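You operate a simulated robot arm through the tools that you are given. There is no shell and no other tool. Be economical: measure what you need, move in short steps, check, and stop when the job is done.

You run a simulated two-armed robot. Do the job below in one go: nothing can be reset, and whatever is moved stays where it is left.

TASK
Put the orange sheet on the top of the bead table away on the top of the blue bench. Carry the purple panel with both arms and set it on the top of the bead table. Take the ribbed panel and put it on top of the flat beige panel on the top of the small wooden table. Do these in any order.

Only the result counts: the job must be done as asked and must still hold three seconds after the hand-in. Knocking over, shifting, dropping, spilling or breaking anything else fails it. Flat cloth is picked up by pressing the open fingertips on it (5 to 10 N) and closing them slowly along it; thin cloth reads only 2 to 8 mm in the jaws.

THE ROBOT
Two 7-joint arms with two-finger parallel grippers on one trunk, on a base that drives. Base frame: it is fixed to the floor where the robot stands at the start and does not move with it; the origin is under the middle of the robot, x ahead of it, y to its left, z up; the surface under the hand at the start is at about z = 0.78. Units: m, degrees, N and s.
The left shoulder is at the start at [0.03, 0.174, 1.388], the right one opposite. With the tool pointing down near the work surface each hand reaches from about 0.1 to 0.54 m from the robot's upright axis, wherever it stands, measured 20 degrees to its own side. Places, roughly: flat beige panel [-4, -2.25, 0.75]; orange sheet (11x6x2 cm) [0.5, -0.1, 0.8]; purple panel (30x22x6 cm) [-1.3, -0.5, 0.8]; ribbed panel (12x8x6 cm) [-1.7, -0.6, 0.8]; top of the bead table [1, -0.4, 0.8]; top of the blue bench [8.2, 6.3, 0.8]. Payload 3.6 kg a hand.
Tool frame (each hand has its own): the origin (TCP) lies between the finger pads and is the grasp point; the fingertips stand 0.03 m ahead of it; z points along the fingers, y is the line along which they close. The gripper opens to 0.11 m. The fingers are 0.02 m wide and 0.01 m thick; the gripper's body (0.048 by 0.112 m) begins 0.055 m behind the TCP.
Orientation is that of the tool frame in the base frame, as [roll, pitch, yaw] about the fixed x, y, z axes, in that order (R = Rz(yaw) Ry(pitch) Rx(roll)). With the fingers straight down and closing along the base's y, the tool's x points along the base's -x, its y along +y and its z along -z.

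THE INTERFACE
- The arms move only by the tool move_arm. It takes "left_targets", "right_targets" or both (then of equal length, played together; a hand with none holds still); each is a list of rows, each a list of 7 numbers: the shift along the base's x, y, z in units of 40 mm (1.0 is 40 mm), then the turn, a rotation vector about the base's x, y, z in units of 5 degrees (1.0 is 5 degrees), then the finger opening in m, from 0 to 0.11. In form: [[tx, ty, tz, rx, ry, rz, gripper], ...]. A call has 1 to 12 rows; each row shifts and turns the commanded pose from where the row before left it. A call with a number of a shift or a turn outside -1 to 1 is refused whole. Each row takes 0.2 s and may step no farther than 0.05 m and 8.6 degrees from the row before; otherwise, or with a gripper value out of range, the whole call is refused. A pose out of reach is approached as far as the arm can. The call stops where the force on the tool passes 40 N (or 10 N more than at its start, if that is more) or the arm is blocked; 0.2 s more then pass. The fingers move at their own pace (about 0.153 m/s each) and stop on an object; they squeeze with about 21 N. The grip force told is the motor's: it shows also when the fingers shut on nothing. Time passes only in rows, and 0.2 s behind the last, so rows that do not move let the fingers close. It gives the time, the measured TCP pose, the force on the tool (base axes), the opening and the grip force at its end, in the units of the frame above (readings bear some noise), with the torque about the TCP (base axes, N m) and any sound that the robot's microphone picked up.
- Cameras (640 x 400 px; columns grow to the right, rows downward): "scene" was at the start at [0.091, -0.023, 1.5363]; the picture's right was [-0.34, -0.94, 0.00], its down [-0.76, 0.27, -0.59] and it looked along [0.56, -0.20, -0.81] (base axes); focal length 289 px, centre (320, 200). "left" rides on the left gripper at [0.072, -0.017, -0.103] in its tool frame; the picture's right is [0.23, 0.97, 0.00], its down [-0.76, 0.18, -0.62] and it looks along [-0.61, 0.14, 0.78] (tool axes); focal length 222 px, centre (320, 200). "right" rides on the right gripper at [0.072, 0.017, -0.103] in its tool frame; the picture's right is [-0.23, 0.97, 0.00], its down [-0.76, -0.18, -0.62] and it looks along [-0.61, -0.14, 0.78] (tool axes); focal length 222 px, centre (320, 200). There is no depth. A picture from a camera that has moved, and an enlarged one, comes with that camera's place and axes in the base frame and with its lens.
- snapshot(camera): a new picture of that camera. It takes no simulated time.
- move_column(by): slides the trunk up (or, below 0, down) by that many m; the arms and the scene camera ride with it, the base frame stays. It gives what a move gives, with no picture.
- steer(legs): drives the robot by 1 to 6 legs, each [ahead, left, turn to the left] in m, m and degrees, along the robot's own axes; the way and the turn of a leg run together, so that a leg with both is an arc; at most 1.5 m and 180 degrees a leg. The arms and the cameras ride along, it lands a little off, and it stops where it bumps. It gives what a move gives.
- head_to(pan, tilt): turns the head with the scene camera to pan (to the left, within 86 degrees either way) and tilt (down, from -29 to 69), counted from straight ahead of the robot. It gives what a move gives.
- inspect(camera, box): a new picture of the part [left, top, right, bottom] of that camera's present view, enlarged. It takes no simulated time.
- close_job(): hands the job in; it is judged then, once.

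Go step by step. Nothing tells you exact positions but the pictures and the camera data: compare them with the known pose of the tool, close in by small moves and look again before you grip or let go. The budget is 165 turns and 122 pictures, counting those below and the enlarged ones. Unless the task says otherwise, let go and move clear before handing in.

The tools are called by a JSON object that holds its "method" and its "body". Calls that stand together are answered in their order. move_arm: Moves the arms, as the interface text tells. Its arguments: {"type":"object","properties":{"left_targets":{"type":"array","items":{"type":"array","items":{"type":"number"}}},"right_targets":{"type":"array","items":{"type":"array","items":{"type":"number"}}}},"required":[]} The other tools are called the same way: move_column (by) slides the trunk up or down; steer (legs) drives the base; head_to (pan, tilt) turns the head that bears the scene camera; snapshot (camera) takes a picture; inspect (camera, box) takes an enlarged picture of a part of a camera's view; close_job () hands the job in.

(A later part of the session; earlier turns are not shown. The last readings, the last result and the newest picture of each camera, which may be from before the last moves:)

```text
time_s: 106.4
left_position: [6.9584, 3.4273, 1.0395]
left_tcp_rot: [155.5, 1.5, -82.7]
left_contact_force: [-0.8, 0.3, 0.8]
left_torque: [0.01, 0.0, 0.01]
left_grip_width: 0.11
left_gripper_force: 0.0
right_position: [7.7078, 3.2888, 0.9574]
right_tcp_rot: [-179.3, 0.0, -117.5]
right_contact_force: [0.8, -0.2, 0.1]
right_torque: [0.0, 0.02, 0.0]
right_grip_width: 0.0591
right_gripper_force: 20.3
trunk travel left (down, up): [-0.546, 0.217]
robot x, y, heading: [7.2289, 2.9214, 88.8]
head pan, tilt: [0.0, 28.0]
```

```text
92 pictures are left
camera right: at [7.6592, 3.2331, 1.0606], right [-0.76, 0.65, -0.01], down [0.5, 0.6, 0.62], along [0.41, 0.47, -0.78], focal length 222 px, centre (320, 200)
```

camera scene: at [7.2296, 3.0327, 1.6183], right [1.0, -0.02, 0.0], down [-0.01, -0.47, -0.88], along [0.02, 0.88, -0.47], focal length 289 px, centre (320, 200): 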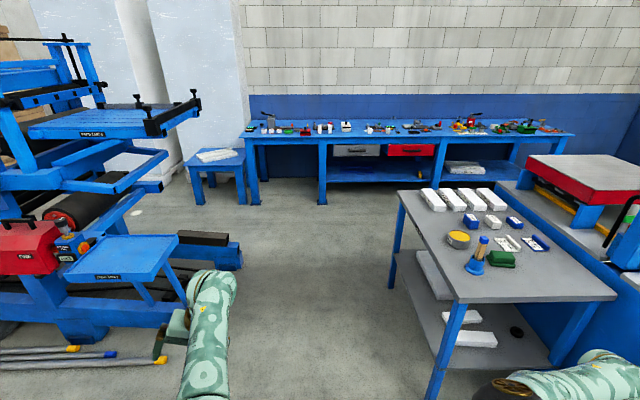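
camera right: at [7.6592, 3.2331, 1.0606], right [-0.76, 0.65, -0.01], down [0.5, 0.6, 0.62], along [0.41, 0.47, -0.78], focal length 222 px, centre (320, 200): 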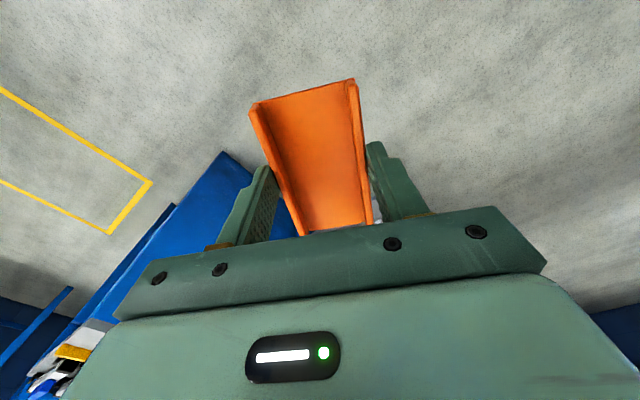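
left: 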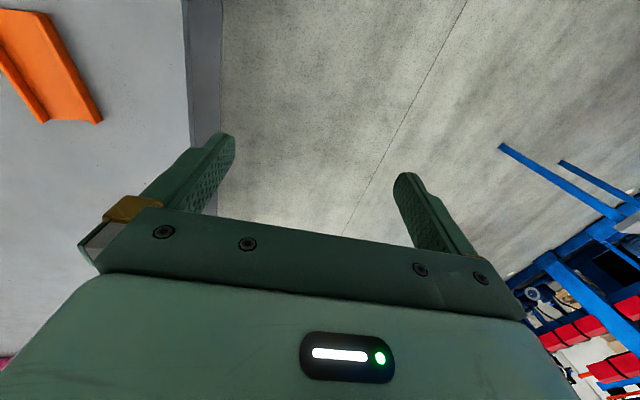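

The bench spans x≈6.55–9.5 with its front edge near y≈5.87 and many small items on top. I'll enlarge it to find a free spot.

{"method": "inspect", "body": {"camera": "scene", "box": [240, 100, 440, 225]}}

```text
3.20 times, centred on (340, 162) of scene
camera zoom: at [7.2296, 3.0327, 1.6183], right [1.0, -0.02, 0.0], down [-0.01, -0.47, -0.88], along [0.02, 0.88, -0.47], focal length 924 px, centre (256, 320)
```

zoom: 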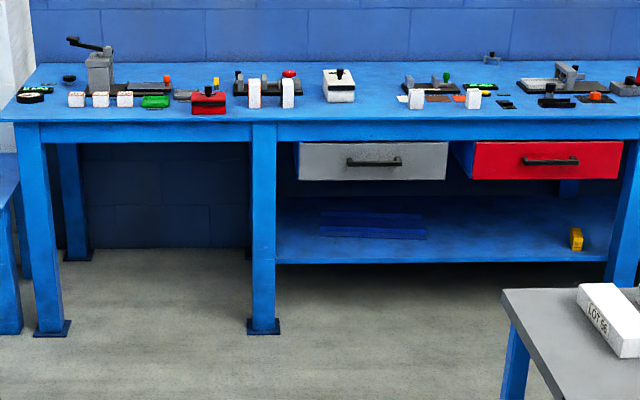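

There is a gap between the grey vise and the white block, near x≈7.7. I'll drive closer, keeping left of the cart.

{"method": "steer", "body": {"legs": [[0, 0.1, 1.2], [1.5, 0, 0], [0.6, -0.1, 0]]}}

{"method": "head_to", "body": {"pan": -25, "tilt": 38}}

{"method": "snapshot", "body": {"camera": "scene"}}

```text
time_s: 117.7
left_position: [6.9565, 5.5414, 1.0385]
left_tcp_rot: [155.5, 1.4, -81.5]
left_contact_force: [0.5, -0.3, 0.6]
left_torque: [0.0, 0.0, 0.01]
left_grip_width: 0.1102
left_gripper_force: 0.0
right_position: [7.7072, 5.4194, 0.9577]
right_tcp_rot: [-179.4, 0.0, -116.2]
right_contact_force: [-0.4, 1.0, -0.3]
right_torque: [-0.03, -0.02, -0.02]
right_grip_width: 0.0594
right_gripper_force: 21.2
trunk travel left (down, up): [-0.546, 0.217]
robot x, y, heading: [7.2376, 5.0421, 90.1]
head pan, tilt: [0.0, 28.0]
```

```text
time_s: 118.6
left_position: [6.9558, 5.5414, 1.0386]
left_tcp_rot: [155.5, 1.6, -81.6]
left_contact_force: [-0.9, -0.1, 0.8]
left_torque: [-0.01, 0.0, 0.02]
left_grip_width: 0.1099
left_gripper_force: 0.1
right_position: [7.7071, 5.4198, 0.9568]
right_tcp_rot: [-179.3, -0.1, -116.2]
right_contact_force: [-0.3, -0.4, -0.4]
right_torque: [-0.01, 0.02, 0.02]
right_grip_width: 0.0596
right_gripper_force: 20.8
trunk travel left (down, up): [-0.546, 0.217]
robot x, y, heading: [7.2345, 5.0404, 90.0]
head pan, tilt: [-25.0, 38.0]
```

```text
90 pictures are left
camera scene: at [7.2723, 5.139, 1.6028], right [0.91, -0.42, 0.0], down [-0.26, -0.56, -0.79], along [0.33, 0.71, -0.62], focal length 289 px, centre (320, 200)
```

scene: 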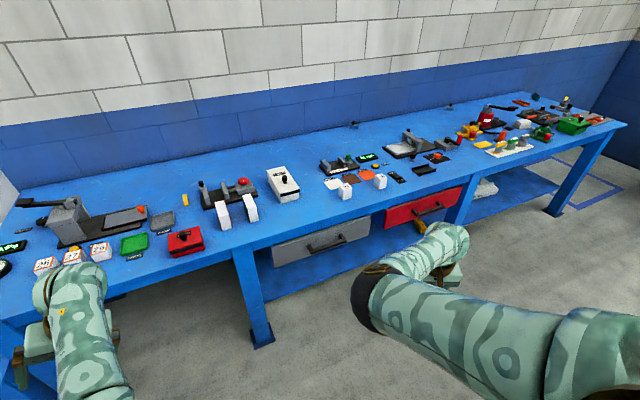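

The free gap is about x 7.63–7.78, y 5.93–6.1. I'll turn 26° left and shift so that the right hand stands over (7.70, 5.99) with the sheet's long side along y.

{"method": "steer", "body": {"legs": [[0, 0, 26], [0.271, -0.362, 0]]}}

{"method": "head_to", "body": {"pan": -50, "tilt": 50}}

{"method": "snapshot", "body": {"camera": "scene"}}

{"method": "snapshot", "body": {"camera": "right"}}

```text
time_s: 122.7
left_position: [6.9666, 5.7614, 1.0389]
left_tcp_rot: [155.4, 1.5, -54.2]
left_contact_force: [-0.2, 0.8, -0.2]
left_torque: [-0.05, 0.0, -0.01]
left_grip_width: 0.11
left_gripper_force: 0.1
right_position: [7.691, 5.9979, 0.9575]
right_tcp_rot: [-179.4, -0.1, -88.8]
right_contact_force: [0.3, -1.0, -1.2]
right_torque: [-0.01, 0.01, 0.0]
right_grip_width: 0.0593
right_gripper_force: 21.6
trunk travel left (down, up): [-0.546, 0.217]
robot x, y, heading: [7.4465, 5.4459, 117.4]
head pan, tilt: [-25.0, 38.0]
```

```text
time_s: 123.5
left_position: [6.9659, 5.7608, 1.0382]
left_tcp_rot: [155.4, 1.5, -54.2]
left_contact_force: [0.6, -0.1, -1.1]
left_torque: [0.0, 0.0, 0.03]
left_grip_width: 0.11
left_gripper_force: 0.1
right_position: [7.6905, 5.9967, 0.9563]
right_tcp_rot: [-179.3, -0.1, -88.9]
right_contact_force: [0.1, -0.1, -1.0]
right_torque: [-0.02, 0.01, -0.02]
right_grip_width: 0.0592
right_gripper_force: 20.7
trunk travel left (down, up): [-0.546, 0.217]
robot x, y, heading: [7.4451, 5.4477, 117.4]
head pan, tilt: [-50.0, 50.0]
```

```text
89 pictures are left
camera scene: at [7.4659, 5.5338, 1.5857], right [0.92, -0.38, 0.0], down [-0.29, -0.71, -0.64], along [0.25, 0.59, -0.77], focal length 289 px, centre (320, 200)
```

scene: 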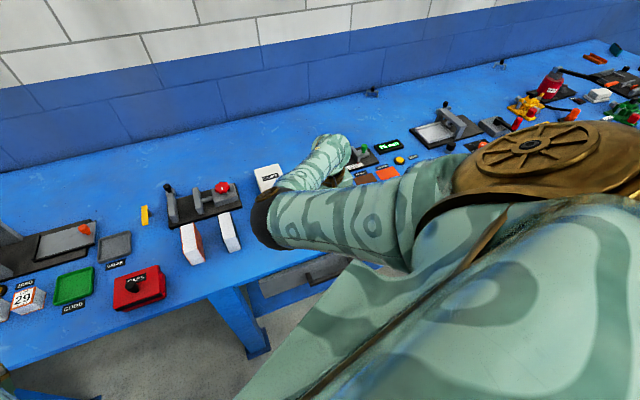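

```text
88 pictures are left
camera right: at [7.675, 5.9239, 1.0606], right [-0.98, 0.21, -0.01], down [0.16, 0.77, 0.62], along [0.14, 0.61, -0.78], focal length 222 px, centre (320, 200)
```

right: 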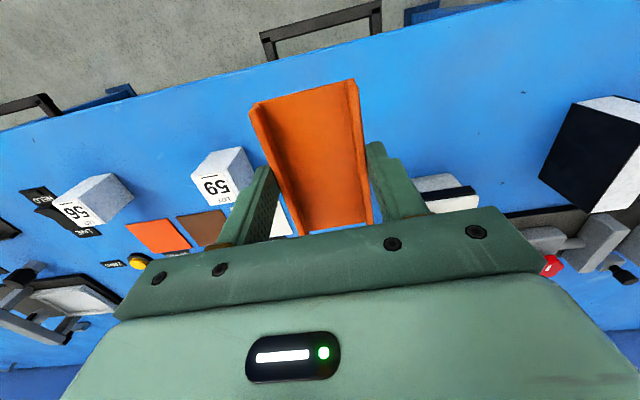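

The gap is clear below the sheet. I'll lower the trunk by 5 cm, to keep the hand within reach, and then descend.

{"method": "move_column", "body": {"by": -0.05}}

{"method": "move_arm", "body": {"right_targets": [[0, 0, -0.5, 0, 0, 0, 0.03], [0, 0, -0.5, 0, 0, 0, 0.03], [0, 0, -0.5, 0, 0, 0, 0.03], [0, 0, -0.3, 0, 0, 0, 0.03]]}}

{"method": "snapshot", "body": {"camera": "right"}}

```text
time_s: 124.5
left_position: [6.9452, 5.7518, 0.9931]
left_tcp_rot: [153.9, 2.2, -52.9]
left_contact_force: [0.1, 0.3, 0.3]
left_torque: [-0.01, 0.04, -0.03]
left_grip_width: 0.1098
left_gripper_force: 0.0
right_position: [7.6903, 5.9976, 0.9065]
right_tcp_rot: [-179.4, -0.1, -88.8]
right_contact_force: [0.1, 0.5, -0.9]
right_torque: [-0.02, 0.0, -0.02]
right_grip_width: 0.0591
right_gripper_force: 20.8
trunk travel left (down, up): [-0.496, 0.267]
robot x, y, heading: [7.448, 5.4429, 117.5]
head pan, tilt: [-50.0, 50.0]
```

```text
time_s: 125.5
left_position: [6.9465, 5.7534, 0.9941]
left_tcp_rot: [153.9, 2.4, -53.0]
left_contact_force: [-0.5, 0.8, -0.2]
left_torque: [0.01, -0.01, 0.01]
left_grip_width: 0.1101
left_gripper_force: 0.1
right_position: [7.69, 5.9969, 0.8343]
right_tcp_rot: [-179.4, -0.1, -88.9]
right_contact_force: [-0.4, -0.1, -1.8]
right_torque: [0.01, -0.01, -0.03]
right_grip_width: 0.0594
right_gripper_force: 21.2
trunk travel left (down, up): [-0.496, 0.267]
robot x, y, heading: [7.4428, 5.4418, 117.4]
head pan, tilt: [-50.0, 50.0]
```

```text
87 pictures are left
camera right: at [7.6742, 5.9249, 0.9388], right [-0.98, 0.21, -0.01], down [0.16, 0.77, 0.62], along [0.14, 0.61, -0.78], focal length 222 px, centre (320, 200)
```

right: 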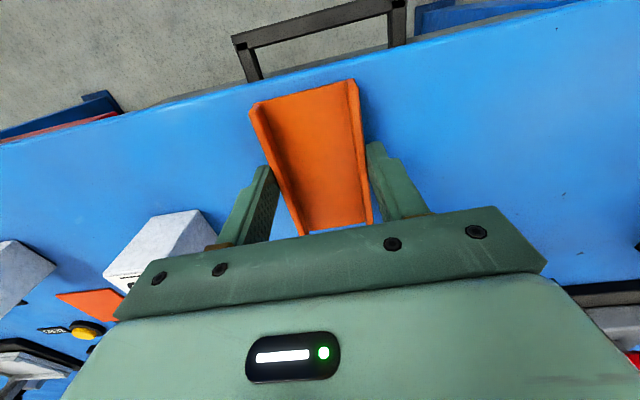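

The sheet's near end is only about 1 cm inside the bench edge, so I'll shift 2 cm farther in and lower gently.

{"method": "move_arm", "body": {"right_targets": [[0, 0.5, 0, 0, 0, 0, 0.03], [0, 0, -0.2, 0, 0, 0, 0.03], [0, 0, -0.15, 0, 0, 0, 0.03], [0, 0, -0.1, 0, 0, 0, 0.03]]}}

{"method": "snapshot", "body": {"camera": "right"}}

```text
time_s: 126.2
left_position: [6.9425, 5.7502, 0.9971]
left_tcp_rot: [153.9, 2.6, -52.7]
left_contact_force: [-0.4, 0.9, 0.9]
left_torque: [0.01, 0.03, 0.03]
left_grip_width: 0.1102
left_gripper_force: 0.0
right_position: [7.6913, 6.0185, 0.83]
right_tcp_rot: [-179.3, 0.3, -89.1]
right_contact_force: [-2.0, -14.1, 27.0]
right_torque: [-0.61, 0.97, 0.45]
right_grip_width: 0.0594
right_gripper_force: 21.0
trunk travel left (down, up): [-0.496, 0.267]
robot x, y, heading: [7.4454, 5.4463, 117.2]
head pan, tilt: [-50.0, 50.0]
stopped in row 3 (right hand): the force on the tool passed its limit at 50 N (the readings are from after the stop); the commanded pose is now the measured one
```

```text
86 pictures are left
camera right: at [7.6752, 5.9444, 0.9332], right [-0.98, 0.21, -0.01], down [0.16, 0.76, 0.63], along [0.14, 0.61, -0.78], focal length 222 px, centre (320, 200)
```

right: 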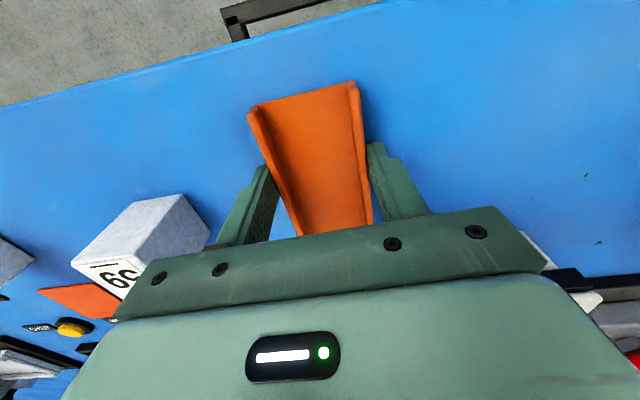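

The sheet rests on the bench. I'll ease off slightly, open and rise.

{"method": "move_arm", "body": {"right_targets": [[0, 0, 0.04, 0, 0, 0, 0.03], [0, 0, 0, 0, 0, 0, 0.08], [0, 0, 0, 0, 0, 0, 0.09], [0, 0, 0, 0, 0, 0, 0.09], [0, 0, 0.5, 0, 0, 0, 0.09], [0, 0, 0.7, 0, 0, 0, 0.09], [0, 0, 0.7, 0, 0, 0, 0.09], [0, 0, 0.7, 0, 0, 0, 0.09]]}}

{"method": "snapshot", "body": {"camera": "right"}}

```text
time_s: 128.0
left_position: [6.9437, 5.7514, 0.996]
left_tcp_rot: [153.8, 2.5, -52.8]
left_contact_force: [0.3, 0.9, -0.5]
left_torque: [0.01, 0.0, 0.02]
left_grip_width: 0.1102
left_gripper_force: 0.1
right_position: [7.6933, 6.0193, 0.9334]
right_tcp_rot: [-179.4, 0.1, -89.0]
right_contact_force: [0.1, 0.9, -0.6]
right_torque: [0.03, 0.01, -0.02]
right_grip_width: 0.0901
right_gripper_force: 0.1
trunk travel left (down, up): [-0.496, 0.267]
robot x, y, heading: [7.4431, 5.4463, 117.3]
head pan, tilt: [-50.0, 50.0]
```

```text
85 pictures are left
camera right: at [7.6775, 5.9463, 1.0365], right [-0.98, 0.21, -0.01], down [0.16, 0.76, 0.63], along [0.14, 0.61, -0.78], focal length 222 px, centre (320, 200)
```

right: 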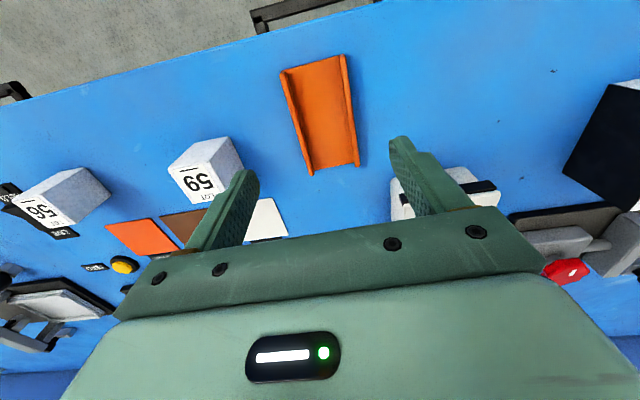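

The sheet is placed. Now I'll retrace the way, backing out heading 90° along the same clear points, with the right hand raised a little.

{"method": "move_arm", "body": {"right_targets": [[0, 0, 0.6, 0, 0, 0, 0.09]]}}

{"method": "steer", "body": {"legs": [[-0.271, 0.362, 0], [0, 0, -27.3], [-0.6, 0.1, 0], [-1.48, 0, 0], [-0.45, -0.27, 0], [-1.5, 0, 0]]}}

```text
time_s: 128.4
left_position: [6.9431, 5.752, 0.9955]
left_tcp_rot: [153.8, 2.5, -52.8]
left_contact_force: [-1.2, 0.0, 0.8]
left_torque: [-0.01, 0.0, 0.01]
left_grip_width: 0.11
left_gripper_force: 0.1
right_position: [7.6892, 6.0218, 0.9574]
right_tcp_rot: [-179.3, 0.2, -89.0]
right_contact_force: [-0.5, -0.7, -0.7]
right_torque: [0.01, -0.02, -0.01]
right_grip_width: 0.09
right_gripper_force: 0.0
trunk travel left (down, up): [-0.496, 0.267]
robot x, y, heading: [7.4435, 5.4454, 117.5]
head pan, tilt: [-50.0, 50.0]
```

```text
time_s: 152.0
left_position: [7.0729, 1.5491, 0.9951]
left_tcp_rot: [153.7, 2.4, -80.7]
left_contact_force: [0.9, -0.2, 0.0]
left_torque: [0.03, -0.03, -0.02]
left_grip_width: 0.1102
left_gripper_force: 0.1
right_position: [7.8577, 1.4358, 0.9559]
right_tcp_rot: [-179.3, 0.1, -116.9]
right_contact_force: [0.6, 0.4, -0.3]
right_torque: [0.01, -0.01, 0.01]
right_grip_width: 0.09
right_gripper_force: 0.1
trunk travel left (down, up): [-0.496, 0.267]
robot x, y, heading: [7.3727, 1.0431, 89.3]
head pan, tilt: [-50.0, 50.0]
```

Next I'll step clear of the press, go back between the carts, turn west and drive on.

{"method": "steer", "body": {"legs": [[-0.25, 0, 0.7], [0, 0.565, 0], [-1.45, 0, 0], [-0.5, 0, 0], [0, 0, 90], [1.5, 0, 0]]}}

```text
time_s: 176.9
left_position: [4.8907, -1.6314, 0.9958]
left_tcp_rot: [153.7, 2.4, 14.2]
left_contact_force: [0.0, 0.0, 0.5]
left_torque: [-0.03, -0.04, -0.01]
left_grip_width: 0.1099
left_gripper_force: 0.1
right_position: [4.9359, -0.8386, 0.9552]
right_tcp_rot: [-179.3, 0.1, -21.9]
right_contact_force: [0.8, -0.6, 0.2]
right_torque: [-0.01, 0.0, 0.0]
right_grip_width: 0.09
right_gripper_force: 0.1
trunk travel left (down, up): [-0.496, 0.267]
robot x, y, heading: [5.3675, -1.2878, -175.8]
head pan, tilt: [-50.0, 50.0]
```

At (5.37, -1.29), I'll straighten, continue west, and look along the south side of the bead table.

{"method": "steer", "body": {"legs": [[0, 0, -4.2], [1.5, 0, 0], [1.5, 0.1, 0]]}}

{"method": "head_to", "body": {"pan": 0, "tilt": 20}}

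{"method": "snapshot", "body": {"camera": "scene"}}

```text
refused: leg 3 is longer than a leg can be; nothing moved
```

```text
time_s: 178.1
left_position: [4.8906, -1.6322, 0.9963]
left_tcp_rot: [153.6, 2.5, 14.3]
left_contact_force: [0.6, 0.4, 0.2]
left_torque: [0.0, 0.0, -0.01]
left_grip_width: 0.1102
left_gripper_force: 0.0
right_position: [4.9362, -0.8381, 0.9559]
right_tcp_rot: [-179.3, 0.0, -22.0]
right_contact_force: [-0.6, -0.1, 0.3]
right_torque: [-0.01, -0.02, 0.0]
right_grip_width: 0.0897
right_gripper_force: 0.0
trunk travel left (down, up): [-0.496, 0.267]
robot x, y, heading: [5.3716, -1.2872, -175.6]
head pan, tilt: [0.0, 20.0]
```

```text
84 pictures are left
camera scene: at [5.2519, -1.2953, 1.5809], right [-0.07, 1.0, 0.0], down [0.34, 0.03, -0.94], along [-0.94, -0.07, -0.34], focal length 289 px, centre (320, 200)
```

scene: 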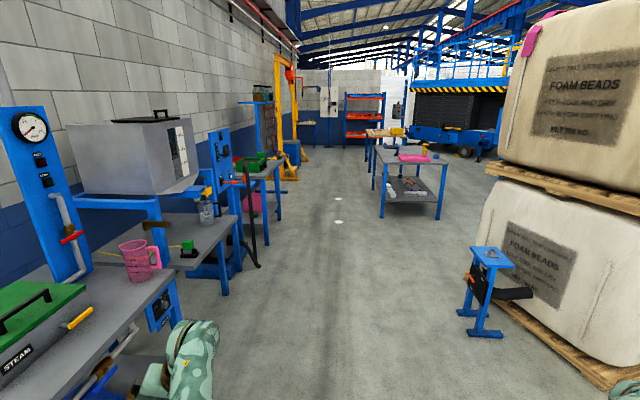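

The corridor is bounded by y≈-2.0 on the left and -0.4 on the right, so I'll keep to y≈-1.2.

{"method": "steer", "body": {"legs": [[0, 0, -4.4], [1.5, 0, 0], [1.5, 0, 0], [0.6, 0.1, 0]]}}

{"method": "snapshot", "body": {"camera": "scene"}}

```text
time_s: 195.9
left_position: [1.2919, -1.6455, 0.9946]
left_tcp_rot: [153.6, 2.5, 8.9]
left_contact_force: [-0.8, -0.3, -1.1]
left_torque: [0.0, 0.01, 0.01]
left_grip_width: 0.1102
left_gripper_force: 0.1
right_position: [1.4121, -0.8594, 0.9555]
right_tcp_rot: [-179.2, 0.1, -27.4]
right_contact_force: [-0.6, 0.4, -0.3]
right_torque: [0.02, -0.05, 0.0]
right_grip_width: 0.0902
right_gripper_force: 0.1
trunk travel left (down, up): [-0.496, 0.267]
robot x, y, heading: [1.7984, -1.3481, 179.1]
head pan, tilt: [0.0, 20.0]
```

```text
83 pictures are left
camera scene: at [1.6827, -1.3446, 1.5809], right [0.02, 1.0, 0.0], down [0.34, -0.01, -0.94], along [-0.94, 0.02, -0.34], focal length 289 px, centre (320, 200)
```

scene: 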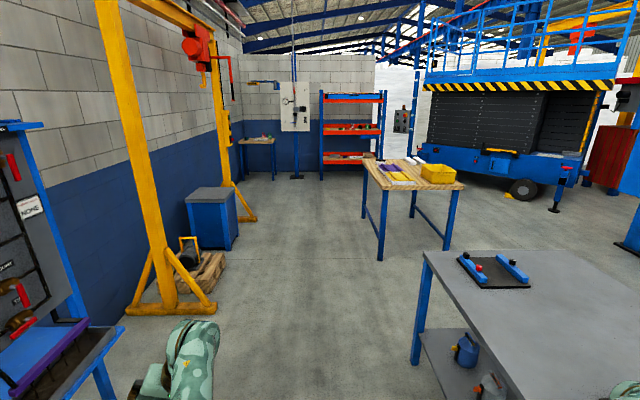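

The wooden-topped table ahead holds the purple panel; the small wooden table is farther off near (-4, -2.25). I'll enlarge both.

{"method": "inspect", "body": {"camera": "scene", "box": [350, 145, 480, 215]}}

{"method": "inspect", "body": {"camera": "scene", "box": [220, 110, 320, 190]}}

```text
4.92 times, centred on (415, 180) of scene
camera zoom: at [1.6827, -1.3446, 1.5809], right [0.02, 1.0, 0.0], down [0.34, -0.01, -0.94], along [-0.94, 0.02, -0.34], focal length 1422 px, centre (-148, 298)
```

zoom: 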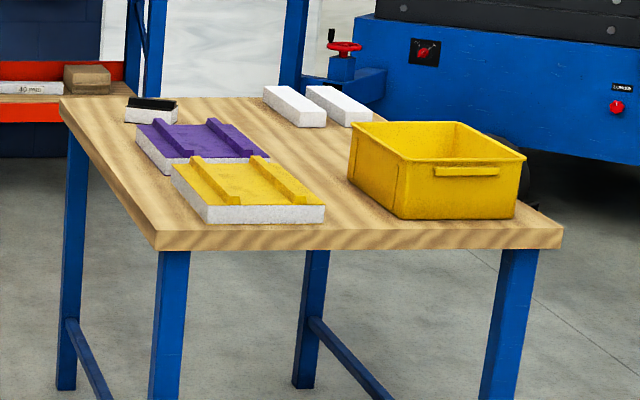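

```text
5.00 times, centred on (270, 150) of scene
camera zoom: at [1.6827, -1.3446, 1.5809], right [0.02, 1.0, 0.0], down [0.34, -0.01, -0.94], along [-0.94, 0.02, -0.34], focal length 1444 px, centre (570, 450)
```

zoom: 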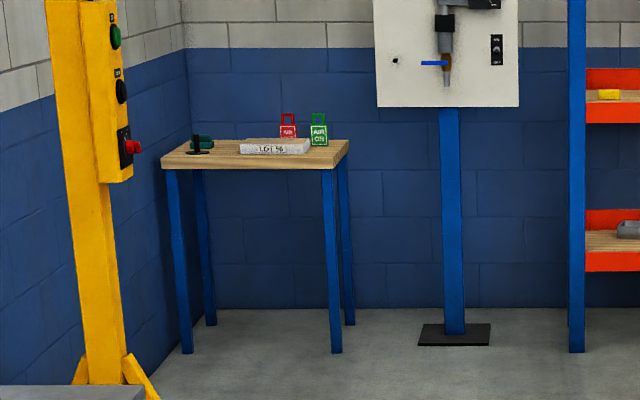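

The purple panel is at about (-1.30, -0.52) and the ribbed (black/white) one near (-1.72, -0.56), on a table spanning x -2.0…-0.82 with its south edge at y≈-0.73. I'll drive along its south side and turn to face it.

{"method": "steer", "body": {"legs": [[1.5, 0.04, 0], [1.5, 0.04, 0], [0.85, 0.05, 0], [0, 0, -89]]}}

{"method": "head_to", "body": {"pan": -10, "tilt": 45}}

{"method": "snapshot", "body": {"camera": "scene"}}

```text
refused: leg 1 is longer than a leg can be; nothing moved
```

```text
time_s: 196.8
left_position: [1.2912, -1.6468, 0.9967]
left_tcp_rot: [153.6, 2.5, 8.9]
left_contact_force: [0.8, 0.6, -0.1]
left_torque: [0.02, -0.03, -0.01]
left_grip_width: 0.1102
left_gripper_force: 0.1
right_position: [1.412, -0.86, 0.9545]
right_tcp_rot: [-179.3, 0.0, -27.4]
right_contact_force: [0.0, -0.2, -0.5]
right_torque: [0.01, 0.02, -0.01]
right_grip_width: 0.0899
right_gripper_force: 0.0
trunk travel left (down, up): [-0.496, 0.267]
robot x, y, heading: [1.8013, -1.3465, 179.1]
head pan, tilt: [-10.0, 45.0]
```

```text
80 pictures are left
camera scene: at [1.6966, -1.3307, 1.5424], right [0.19, 0.98, 0.0], down [0.69, -0.14, -0.71], along [-0.69, 0.14, -0.71], focal length 289 px, centre (320, 200)
```

scene: 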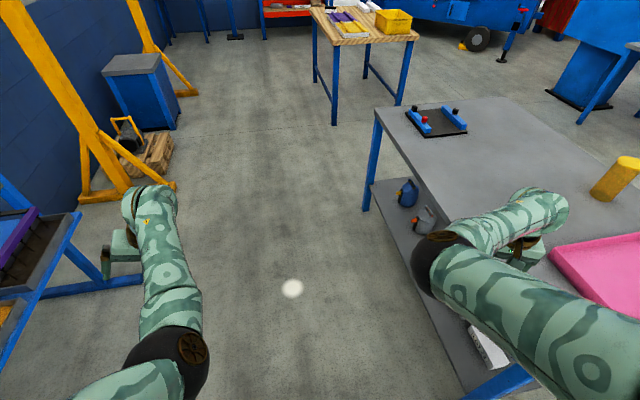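

I'll use shorter legs.

{"method": "steer", "body": {"legs": [[1.45, 0.05, 0], [1.45, 0.05, 0], [0.9, 0.05, 0], [0, 0, -89]]}}

{"method": "snapshot", "body": {"camera": "scene"}}

```text
time_s: 219.1
left_position: [-2.3451, -0.9813, 0.9957]
left_tcp_rot: [153.6, 2.5, -78.1]
left_contact_force: [0.1, 0.3, 0.3]
left_torque: [-0.01, 0.0, 0.01]
left_grip_width: 0.11
left_gripper_force: 0.0
right_position: [-1.5551, -1.0593, 0.9552]
right_tcp_rot: [-179.3, 0.1, -114.4]
right_contact_force: [0.3, 0.4, 0.4]
right_torque: [0.0, -0.03, 0.01]
right_grip_width: 0.0899
right_gripper_force: 0.1
trunk travel left (down, up): [-0.496, 0.267]
robot x, y, heading: [-2.0227, -1.477, 91.6]
head pan, tilt: [-10.0, 45.0]
```

```text
79 pictures are left
camera scene: at [-2.013, -1.3677, 1.5423], right [0.99, -0.14, 0.0], down [-0.1, -0.7, -0.71], along [0.1, 0.7, -0.71], focal length 289 px, centre (320, 200)
```

scene: 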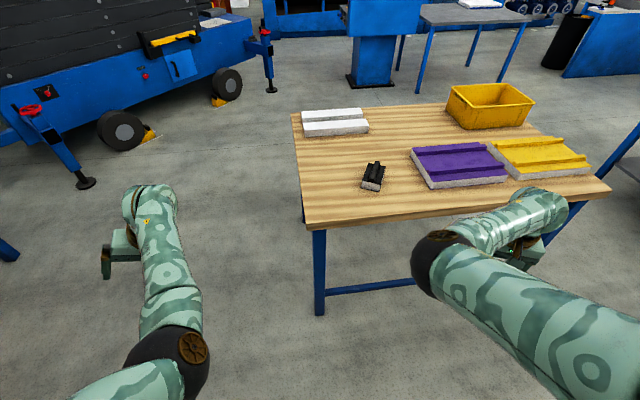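

The ribbed panel is near (-1.69, -0.56). I'll enlarge it to get its orientation.

{"method": "inspect", "body": {"camera": "scene", "box": [340, 140, 420, 210]}}

{"method": "inspect", "body": {"camera": "scene", "box": [400, 90, 600, 215]}}

```text
5.71 times, centred on (380, 175) of scene
camera zoom: at [-2.013, -1.3677, 1.5423], right [0.99, -0.14, 0.0], down [-0.1, -0.7, -0.71], along [0.1, 0.7, -0.71], focal length 1650 px, centre (-23, 343)
```

zoom: 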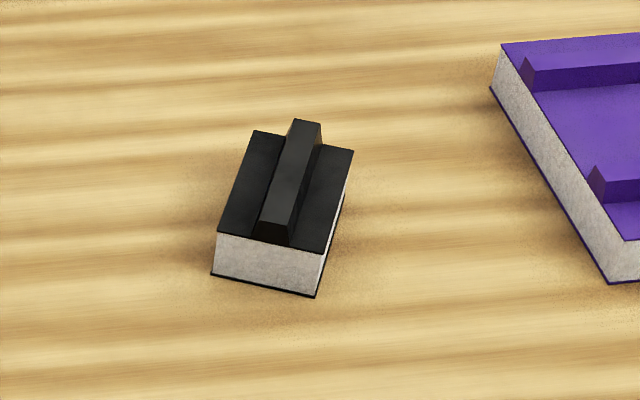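

```text
3.20 times, centred on (500, 152) of scene
camera zoom: at [-2.013, -1.3677, 1.5423], right [0.99, -0.14, 0.0], down [-0.1, -0.7, -0.71], along [0.1, 0.7, -0.71], focal length 924 px, centre (-256, 352)
```

zoom: 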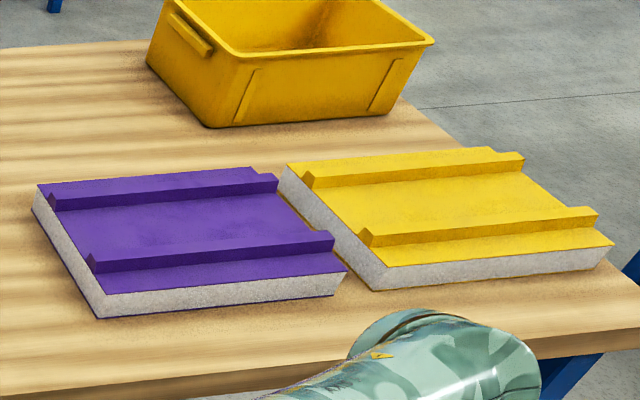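

The panel's long axis is at about 63° with its centre near (-1.69, -0.56), so the tool's yaw already fits. I'll bring the right hand inward and forward a little so the base can stay clear of the table.

{"method": "move_arm", "body": {"right_targets": [[-0.5, 0.3, 0, 0, 0, 0, 0.11], [-0.5, 0.3, 0, 0, 0, 0, 0.11], [-0.5, 0.3, 0, 0, 0, 0, 0.11], [-0.5, 0.3, 0, 0, 0, 0, 0.11], [-0.5, 0.3, 0, 0, 0, 0, 0.11], [-0.5, 0.3, 0, 0, 0, 0, 0.11]]}}

```text
time_s: 220.5
left_position: [-2.3469, -0.9812, 0.9957]
left_tcp_rot: [153.6, 2.5, -78.1]
left_contact_force: [0.1, 0.2, -0.2]
left_torque: [-0.02, 0.0, -0.02]
left_grip_width: 0.11
left_gripper_force: 0.0
right_position: [-1.6745, -0.9843, 0.9542]
right_tcp_rot: [-179.2, 0.1, -114.4]
right_contact_force: [0.4, 0.2, 0.8]
right_torque: [0.01, 0.0, 0.01]
right_grip_width: 0.1101
right_gripper_force: 0.0
trunk travel left (down, up): [-0.496, 0.267]
robot x, y, heading: [-2.0221, -1.4776, 92.0]
head pan, tilt: [-10.0, 45.0]
```

That worked. Now I'll drive 0.42 m forward and look down with the right camera.

{"method": "steer", "body": {"legs": [[0.42, 0, 0]]}}

{"method": "snapshot", "body": {"camera": "right"}}

```text
time_s: 223.1
left_position: [-2.3598, -0.5582, 0.9957]
left_tcp_rot: [153.6, 2.4, -78.1]
left_contact_force: [-0.3, 0.3, 0.1]
left_torque: [0.02, 0.0, -0.01]
left_grip_width: 0.1098
left_gripper_force: 0.0
right_position: [-1.6891, -0.5631, 0.9543]
right_tcp_rot: [-179.3, 0.1, -114.4]
right_contact_force: [0.4, -0.7, 0.5]
right_torque: [-0.01, -0.03, 0.0]
right_grip_width: 0.1098
right_gripper_force: 0.0
trunk travel left (down, up): [-0.496, 0.267]
robot x, y, heading: [-2.035, -1.0517, 91.9]
head pan, tilt: [-10.0, 45.0]
```

```text
76 pictures are left
camera right: at [-1.7341, -0.6221, 1.0579], right [-0.79, 0.61, -0.01], down [0.47, 0.62, 0.63], along [0.39, 0.49, -0.78], focal length 222 px, centre (320, 200)
```

right: 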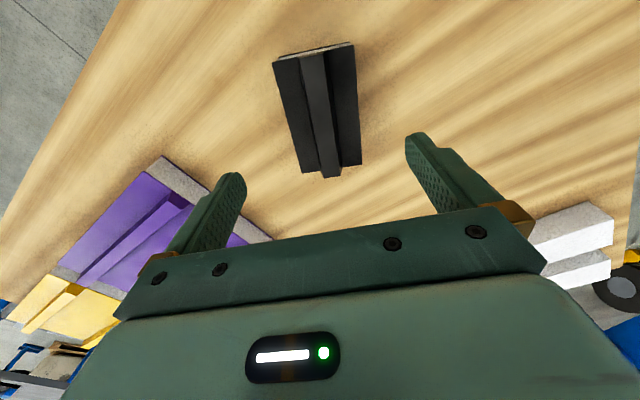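

Well centred over the panel. I'll turn by 3.5° and descend to about 0.836.

{"method": "move_arm", "body": {"right_targets": [[0, 0, -0.5, 0, 0, -0.7, 0.11], [0, 0, -0.6, 0, 0, 0, 0.11], [0, 0, -0.6, 0, 0, 0, 0.11], [0, 0, -0.6, 0, 0, 0, 0.11], [0, 0, -0.4, 0, 0, 0, 0.11]]}}

{"method": "snapshot", "body": {"camera": "right"}}

```text
time_s: 224.2
left_position: [-2.3612, -0.5592, 0.9971]
left_tcp_rot: [153.7, 2.6, -78.1]
left_contact_force: [-0.5, 0.7, -0.4]
left_torque: [0.02, -0.01, -0.01]
left_grip_width: 0.1098
left_gripper_force: 0.0
right_position: [-1.6875, -0.5646, 0.8457]
right_tcp_rot: [-179.4, 0.2, -118.0]
right_contact_force: [0.2, -0.5, 0.4]
right_torque: [0.0, -0.01, -0.01]
right_grip_width: 0.11
right_gripper_force: 0.1
trunk travel left (down, up): [-0.496, 0.267]
robot x, y, heading: [-2.0381, -1.0496, 92.1]
head pan, tilt: [-10.0, 45.0]
```

```text
75 pictures are left
camera right: at [-1.7359, -0.6203, 0.9489], right [-0.75, 0.66, -0.01], down [0.51, 0.59, 0.63], along [0.42, 0.47, -0.78], focal length 222 px, centre (320, 200)
```

right: 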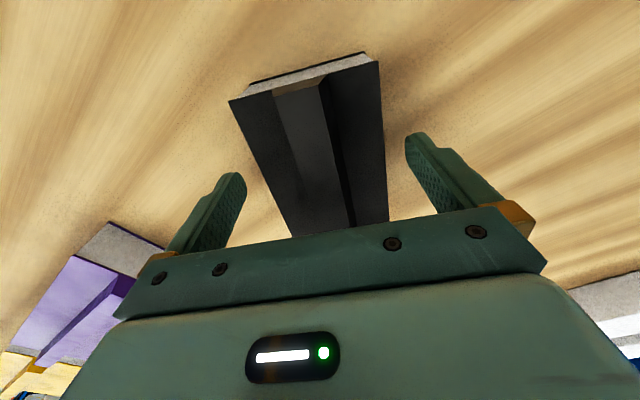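

The fingers straddle it. I'll go 8 mm lower and close.

{"method": "move_arm", "body": {"right_targets": [[0, 0, -0.2, 0, 0, 0, 0.11], [0, 0, 0, 0, 0, 0, 0.05], [0, 0, 0, 0, 0, 0, 0.05], [0, 0, 0, 0, 0, 0, 0.05]]}}

{"method": "snapshot", "body": {"camera": "right"}}

```text
time_s: 225.2
left_position: [-2.3611, -0.5582, 0.9956]
left_tcp_rot: [153.6, 2.4, -78.1]
left_contact_force: [-0.6, -0.7, -0.1]
left_torque: [0.0, -0.01, 0.0]
left_grip_width: 0.1098
left_gripper_force: 0.0
right_position: [-1.6879, -0.5646, 0.8391]
right_tcp_rot: [-179.3, 0.1, -117.9]
right_contact_force: [0.2, -0.3, -0.4]
right_torque: [0.0, 0.05, 0.03]
right_grip_width: 0.0697
right_gripper_force: 20.9
trunk travel left (down, up): [-0.496, 0.267]
robot x, y, heading: [-2.041, -1.0555, 92.0]
head pan, tilt: [-10.0, 45.0]
```

```text
74 pictures are left
camera right: at [-1.737, -0.6204, 0.9417], right [-0.75, 0.66, -0.01], down [0.51, 0.59, 0.63], along [0.42, 0.47, -0.78], focal length 222 px, centre (320, 200)
```

right: 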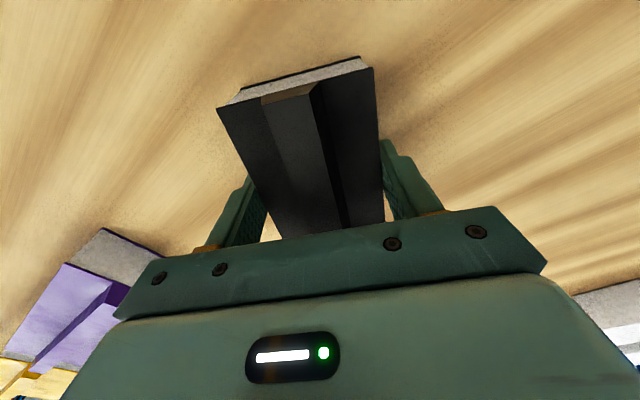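

Gripped at 70 mm. I'll lift, back away from the table, and turn west toward the small wooden table.

{"method": "move_arm", "body": {"right_targets": [[0, 0, 0.5, 0, 0, 0, 0.05], [0, 0, 0.6, 0, 0, 0, 0.05], [0, 0, 0.6, 0, 0, 0, 0.05], [0, 0, 0.6, 0, 0, 0, 0.05], [0, 0, 0.6, 0, 0, 0, 0.05]]}}

{"method": "steer", "body": {"legs": [[-0.45, 0, 0], [0, 0.4, 0], [0, 0, 88]]}}

{"method": "head_to", "body": {"pan": 0, "tilt": 30}}

{"method": "snapshot", "body": {"camera": "scene"}}

{"method": "snapshot", "body": {"camera": "right"}}

```text
time_s: 226.4
left_position: [-2.3619, -0.5592, 0.9955]
left_tcp_rot: [153.7, 2.4, -78.2]
left_contact_force: [-0.3, 0.8, 0.0]
left_torque: [-0.03, -0.03, 0.0]
left_grip_width: 0.11
left_gripper_force: 0.0
right_position: [-1.6902, -0.5632, 0.9543]
right_tcp_rot: [-179.4, 0.1, -117.9]
right_contact_force: [0.5, 0.1, -1.4]
right_torque: [0.02, 0.03, -0.02]
right_grip_width: 0.0699
right_gripper_force: 21.2
trunk travel left (down, up): [-0.496, 0.267]
robot x, y, heading: [-2.0371, -1.0531, 92.1]
head pan, tilt: [-10.0, 45.0]
```

```text
time_s: 234.9
left_position: [-2.94, -1.7875, 0.9948]
left_tcp_rot: [153.7, 2.4, 7.3]
left_contact_force: [0.0, -0.5, 0.1]
left_torque: [0.01, 0.03, -0.03]
left_grip_width: 0.1101
left_gripper_force: 0.0
right_position: [-2.8832, -1.1193, 0.953]
right_tcp_rot: [-179.2, 0.1, -32.5]
right_contact_force: [-1.0, 0.1, -0.5]
right_torque: [0.03, -0.01, 0.02]
right_grip_width: 0.0696
right_gripper_force: 20.6
trunk travel left (down, up): [-0.496, 0.267]
robot x, y, heading: [-2.4235, -1.506, 177.1]
head pan, tilt: [-10.0, 45.0]
```

```text
time_s: 235.7
left_position: [-2.9414, -1.7894, 0.9964]
left_tcp_rot: [153.6, 2.6, 7.3]
left_contact_force: [-0.3, 0.2, -0.1]
left_torque: [0.01, -0.01, -0.01]
left_grip_width: 0.1098
left_gripper_force: 0.1
right_position: [-2.8824, -1.1178, 0.9537]
right_tcp_rot: [-179.3, 0.1, -32.4]
right_contact_force: [-0.2, 0.0, -1.7]
right_torque: [0.0, 0.03, -0.01]
right_grip_width: 0.0697
right_gripper_force: 20.9
trunk travel left (down, up): [-0.496, 0.267]
robot x, y, heading: [-2.4213, -1.5025, 177.5]
head pan, tilt: [0.0, 30.0]
```

```text
73 pictures are left
camera scene: at [-2.5395, -1.4977, 1.5648], right [0.05, 1.0, 0.0], down [0.5, -0.02, -0.87], along [-0.86, 0.04, -0.5], focal length 289 px, centre (320, 200)
```

scene: 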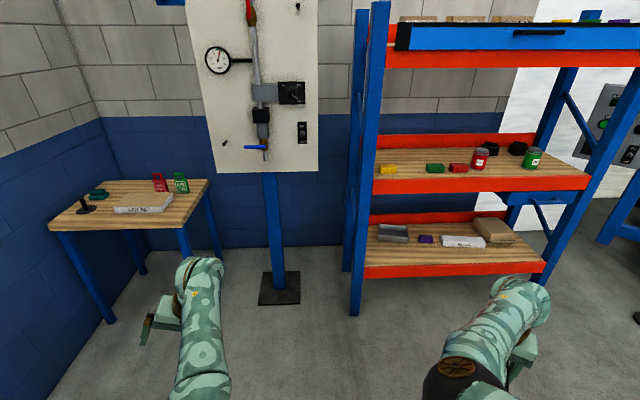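

```text
72 pictures are left
camera right: at [-2.83, -1.1734, 1.0562], right [-0.72, -0.7, -0.01], down [-0.55, 0.55, 0.63], along [-0.43, 0.45, -0.78], focal length 222 px, centre (320, 200)
```

right: 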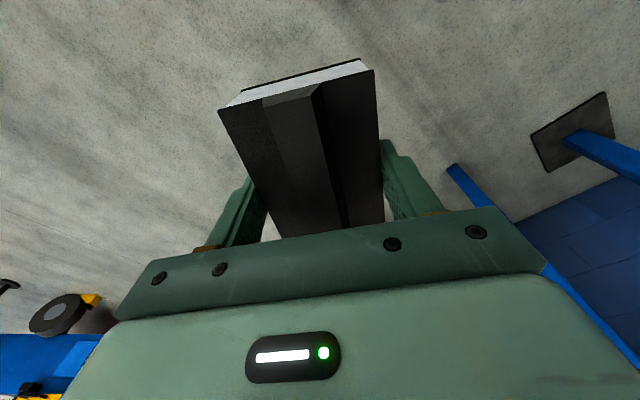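

{"method": "inspect", "body": {"camera": "scene", "box": [40, 150, 240, 275]}}

```text
3.20 times, centred on (140, 212) of scene
camera zoom: at [-2.5395, -1.4977, 1.5648], right [0.05, 1.0, 0.0], down [0.5, -0.02, -0.87], along [-0.86, 0.04, -0.5], focal length 924 px, centre (896, 160)
```

zoom: 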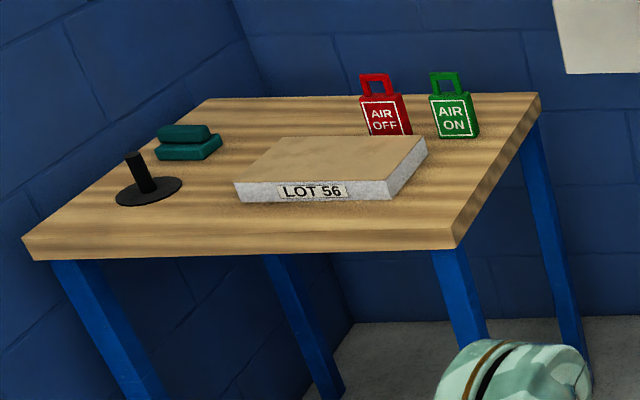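

The flat beige panel (LOT 56) is near (-3.96, -2.40), its long side along y, close to the south wall at y≈-2.85. To keep the base away from that wall, I'll bring the right hand in front of the body and straighten the panel here in free space.

{"method": "move_arm", "body": {"right_targets": [[-0.1, -0.55, 0, 0, 0, 0.55, 0.05], [-0.1, -0.55, 0, 0, 0, 0.55, 0.05], [-0.1, -0.55, 0, 0, 0, 0.55, 0.05], [-0.1, -0.55, 0, 0, 0, 0.55, 0.05], [0, -0.55, 0, 0, 0, 0.55, 0.05], [0, -0.55, 0, 0, 0, 0.55, 0.05], [0, -0.55, 0, 0, 0, 0.55, 0.05], [0, -0.55, 0, 0, 0, 0.55, 0.05], [0, -0.55, 0, 0, 0, 0.55, 0.05], [0, -0.55, 0, 0, 0, 0.55, 0.05], [0, -0.55, 0, 0, 0, 0.55, 0.05], [0, -0.3, 0, 0, 0, 0.45, 0.05]]}}

```text
time_s: 237.5
left_position: [-2.942, -1.7896, 0.9964]
left_tcp_rot: [153.5, 2.6, 7.2]
left_contact_force: [0.1, 0.7, -0.2]
left_torque: [-0.01, 0.03, -0.02]
left_grip_width: 0.11
left_gripper_force: 0.0
right_position: [-2.9572, -1.267, 1.0256]
right_tcp_rot: [-179.7, 8.8, -12.9]
right_contact_force: [0.2, 0.1, -1.0]
right_torque: [0.02, 0.01, 0.0]
right_grip_width: 0.0697
right_gripper_force: 21.5
trunk travel left (down, up): [-0.496, 0.267]
robot x, y, heading: [-2.4222, -1.5055, 177.4]
head pan, tilt: [0.0, 30.0]
stopped in row 8 (right hand): the arm was blocked; the commanded pose is now the measured one
```

The arm hit its limit with the hand at this height. I'll raise the trunk to get a more stretched arm, then try lower and farther in.

{"method": "move_column", "body": {"by": 0.1}}

{"method": "move_arm", "body": {"right_targets": [[0, 0, -0.8, 0, -0.9, 0, 0.05], [0, 0, -0.8, 0, -0.9, 0, 0.05], [0, 0, -0.8, 0, 0, 0, 0.05], [0, 0, -0.8, 0, 0, 0, 0.05]], "left_targets": [[0, 0, -0.6, 0, 0, 0, 0.11], [0, 0, -0.6, 0, 0, 0, 0.11], [0, 0, -0.3, 0, 0, 0, 0.11], [0, 0, 0, 0, 0, 0, 0.11]]}}

{"method": "snapshot", "body": {"camera": "scene"}}

```text
time_s: 238.8
left_position: [-2.9419, -1.7959, 1.0972]
left_tcp_rot: [153.1, 2.6, 7.7]
left_contact_force: [-0.4, -0.3, -0.2]
left_torque: [0.01, -0.01, 0.01]
left_grip_width: 0.1102
left_gripper_force: 0.0
right_position: [-2.9575, -1.2619, 1.1245]
right_tcp_rot: [-179.5, 8.6, -13.1]
right_contact_force: [0.9, 0.0, -0.8]
right_torque: [0.04, 0.01, -0.04]
right_grip_width: 0.0698
right_gripper_force: 21.0
trunk travel left (down, up): [-0.596, 0.167]
robot x, y, heading: [-2.4239, -1.5058, 177.3]
head pan, tilt: [0.0, 30.0]
```

```text
time_s: 239.8
left_position: [-2.943, -1.7863, 1.0336]
left_tcp_rot: [153.5, 2.4, 7.2]
left_contact_force: [-0.6, 0.5, 0.6]
left_torque: [-0.07, 0.04, 0.03]
left_grip_width: 0.1099
left_gripper_force: 0.1
right_position: [-2.9578, -1.2687, 0.996]
right_tcp_rot: [-178.1, 0.0, -12.6]
right_contact_force: [0.0, 0.1, -0.6]
right_torque: [0.02, 0.04, 0.0]
right_grip_width: 0.0694
right_gripper_force: 20.9
trunk travel left (down, up): [-0.596, 0.167]
robot x, y, heading: [-2.4274, -1.5039, 177.0]
head pan, tilt: [0.0, 30.0]
```

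```text
70 pictures are left
camera scene: at [-2.5306, -1.4967, 1.6653], right [0.05, 1.0, 0.0], down [0.5, -0.02, -0.87], along [-0.86, 0.04, -0.5], focal length 289 px, centre (320, 200)
```

scene: 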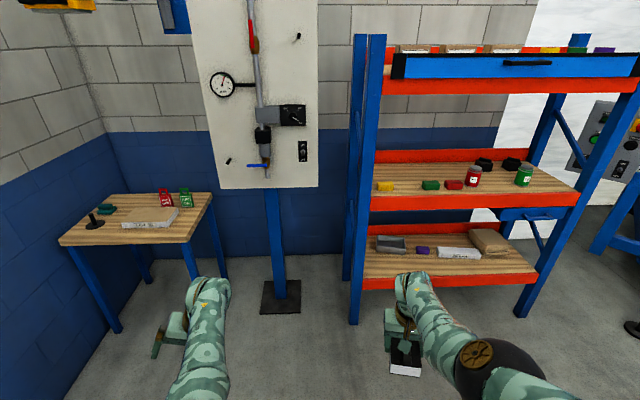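

Now the elbow is free. I'll continue inward.

{"method": "move_arm", "body": {"right_targets": [[0.1, -0.5, -0.1, 0, 0, 0.4, 0.05], [0.1, -0.5, -0.1, 0, 0, 0.4, 0.05], [0.1, -0.5, -0.1, 0, 0, 0.4, 0.05], [0.1, -0.5, -0.1, 0, 0, 0.4, 0.05], [0, -0.5, -0.1, 0, 0, 0.4, 0.05], [0, -0.5, -0.1, 0, 0, 0.4, 0.05]]}}

```text
time_s: 241.2
left_position: [-2.9419, -1.7892, 1.0335]
left_tcp_rot: [153.6, 2.5, 7.3]
left_contact_force: [0.0, -0.7, -0.5]
left_torque: [0.02, 0.01, -0.03]
left_grip_width: 0.1101
left_gripper_force: 0.0
right_position: [-2.9315, -1.3901, 0.9775]
right_tcp_rot: [-178.3, -0.3, -0.6]
right_contact_force: [0.9, 0.5, -0.8]
right_torque: [0.01, 0.01, -0.03]
right_grip_width: 0.0696
right_gripper_force: 21.8
right hand out of reach, approached as far as the arm can: row 5, 6
trunk travel left (down, up): [-0.596, 0.167]
robot x, y, heading: [-2.4242, -1.507, 177.2]
head pan, tilt: [0.0, 30.0]
```

The right hand is now in front of the body. Likewise I'll straighten the left hand and bring it inward so that it stays off the south wall.

{"method": "move_arm", "body": {"left_targets": [[0, 0.3, 0, 0.65, 0, 0, 0.11], [0, 0.3, 0, 0.65, 0, 0, 0.11], [0, 0.3, 0, 0.65, 0, 0, 0.11], [0, 0.3, 0, 0.65, 0, 0, 0.11], [0, 0.3, 0, 0.65, 0, 0, 0.11], [0, 0.3, 0, 0.65, 0, 0, 0.11], [0, 0.3, 0, 0.65, 0, 0, 0.11], [0, 0.3, 0, 0.65, 0, 0, 0.11]]}}

{"method": "snapshot", "body": {"camera": "scene"}}

```text
time_s: 243.0
left_position: [-2.9442, -1.6959, 1.0378]
left_tcp_rot: [179.4, -0.4, 7.9]
left_contact_force: [0.1, -0.1, 0.3]
left_torque: [-0.02, -0.01, 0.02]
left_grip_width: 0.1098
left_gripper_force: 0.1
right_position: [-2.9317, -1.3884, 0.9791]
right_tcp_rot: [-178.1, -0.2, -0.6]
right_contact_force: [0.5, -0.2, -1.6]
right_torque: [-0.03, -0.02, -0.04]
right_grip_width: 0.0696
right_gripper_force: 20.8
trunk travel left (down, up): [-0.596, 0.167]
robot x, y, heading: [-2.4215, -1.5046, 177.1]
head pan, tilt: [0.0, 30.0]
```

```text
69 pictures are left
camera scene: at [-2.5296, -1.4985, 1.6653], right [0.05, 1.0, 0.0], down [0.5, -0.02, -0.87], along [-0.86, 0.04, -0.5], focal length 289 px, centre (320, 200)
```

scene: 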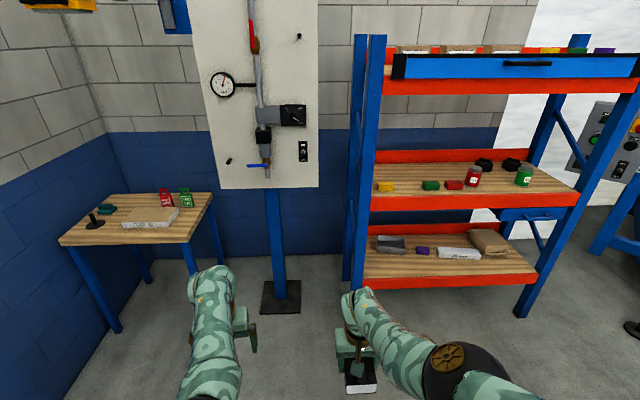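

Both hands are in front, well spaced. I'll turn to heading 190° and drive to just short of the target, then check.

{"method": "steer", "body": {"legs": [[0, 0, 12.9], [1.0, 0.697, 0]]}}

{"method": "head_to", "body": {"pan": 0, "tilt": 45}}

{"method": "snapshot", "body": {"camera": "scene"}}

{"method": "snapshot", "body": {"camera": "right"}}

```text
time_s: 249.9
left_position: [-3.71, -2.6927, 1.0348]
left_tcp_rot: [178.9, -0.8, 22.1]
left_contact_force: [-0.3, -0.5, -0.4]
left_torque: [0.01, 0.03, 0.0]
left_grip_width: 0.1101
left_gripper_force: 0.1
right_position: [-3.7744, -2.3894, 0.9778]
right_tcp_rot: [-178.2, -0.2, 13.4]
right_contact_force: [-0.1, -0.1, -1.7]
right_torque: [-0.03, -0.01, 0.01]
right_grip_width: 0.0697
right_gripper_force: 21.6
trunk travel left (down, up): [-0.596, 0.167]
robot x, y, heading: [-3.2537, -2.3777, -168.7]
head pan, tilt: [0.0, 30.0]
```

```text
time_s: 250.7
left_position: [-3.7076, -2.6936, 1.0365]
left_tcp_rot: [179.0, -0.7, 22.0]
left_contact_force: [0.3, 0.7, 0.3]
left_torque: [-0.02, 0.05, 0.04]
left_grip_width: 0.1099
left_gripper_force: 0.1
right_position: [-3.7729, -2.3905, 0.9776]
right_tcp_rot: [-178.2, -0.2, 13.5]
right_contact_force: [-0.4, -0.4, -0.9]
right_torque: [0.02, 0.01, 0.0]
right_grip_width: 0.0697
right_gripper_force: 21.2
trunk travel left (down, up): [-0.596, 0.167]
robot x, y, heading: [-3.2566, -2.378, -168.4]
head pan, tilt: [0.0, 45.0]
```

```text
68 pictures are left
camera scene: at [-3.3483, -2.3961, 1.6428], right [-0.2, 0.98, 0.0], down [0.69, 0.14, -0.71], along [-0.69, -0.14, -0.71], focal length 289 px, centre (320, 200)
```

scene: 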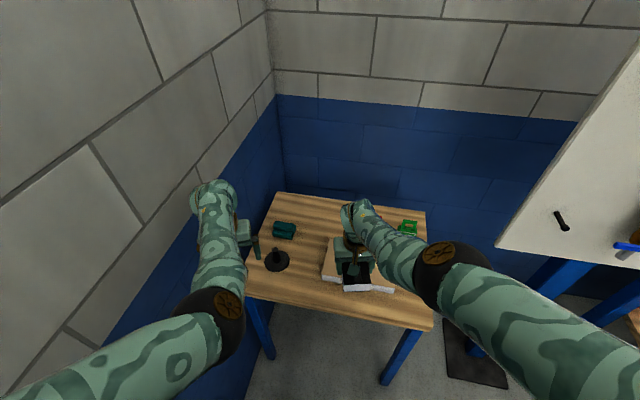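

```text
67 pictures are left
camera right: at [-3.6981, -2.3928, 1.0807], right [0.01, -1.0, -0.03], down [-0.78, -0.02, 0.63], along [-0.63, 0.02, -0.78], focal length 222 px, centre (320, 200)
```

right: 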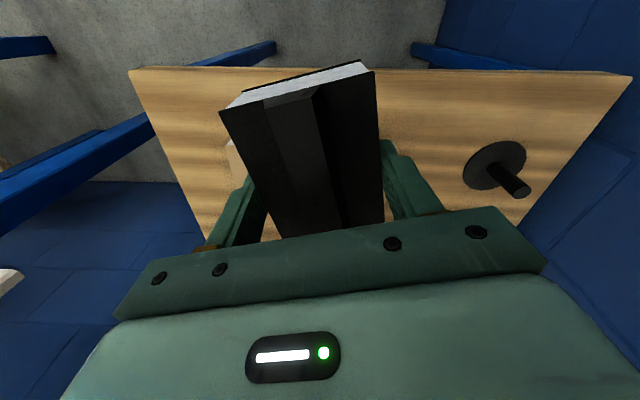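

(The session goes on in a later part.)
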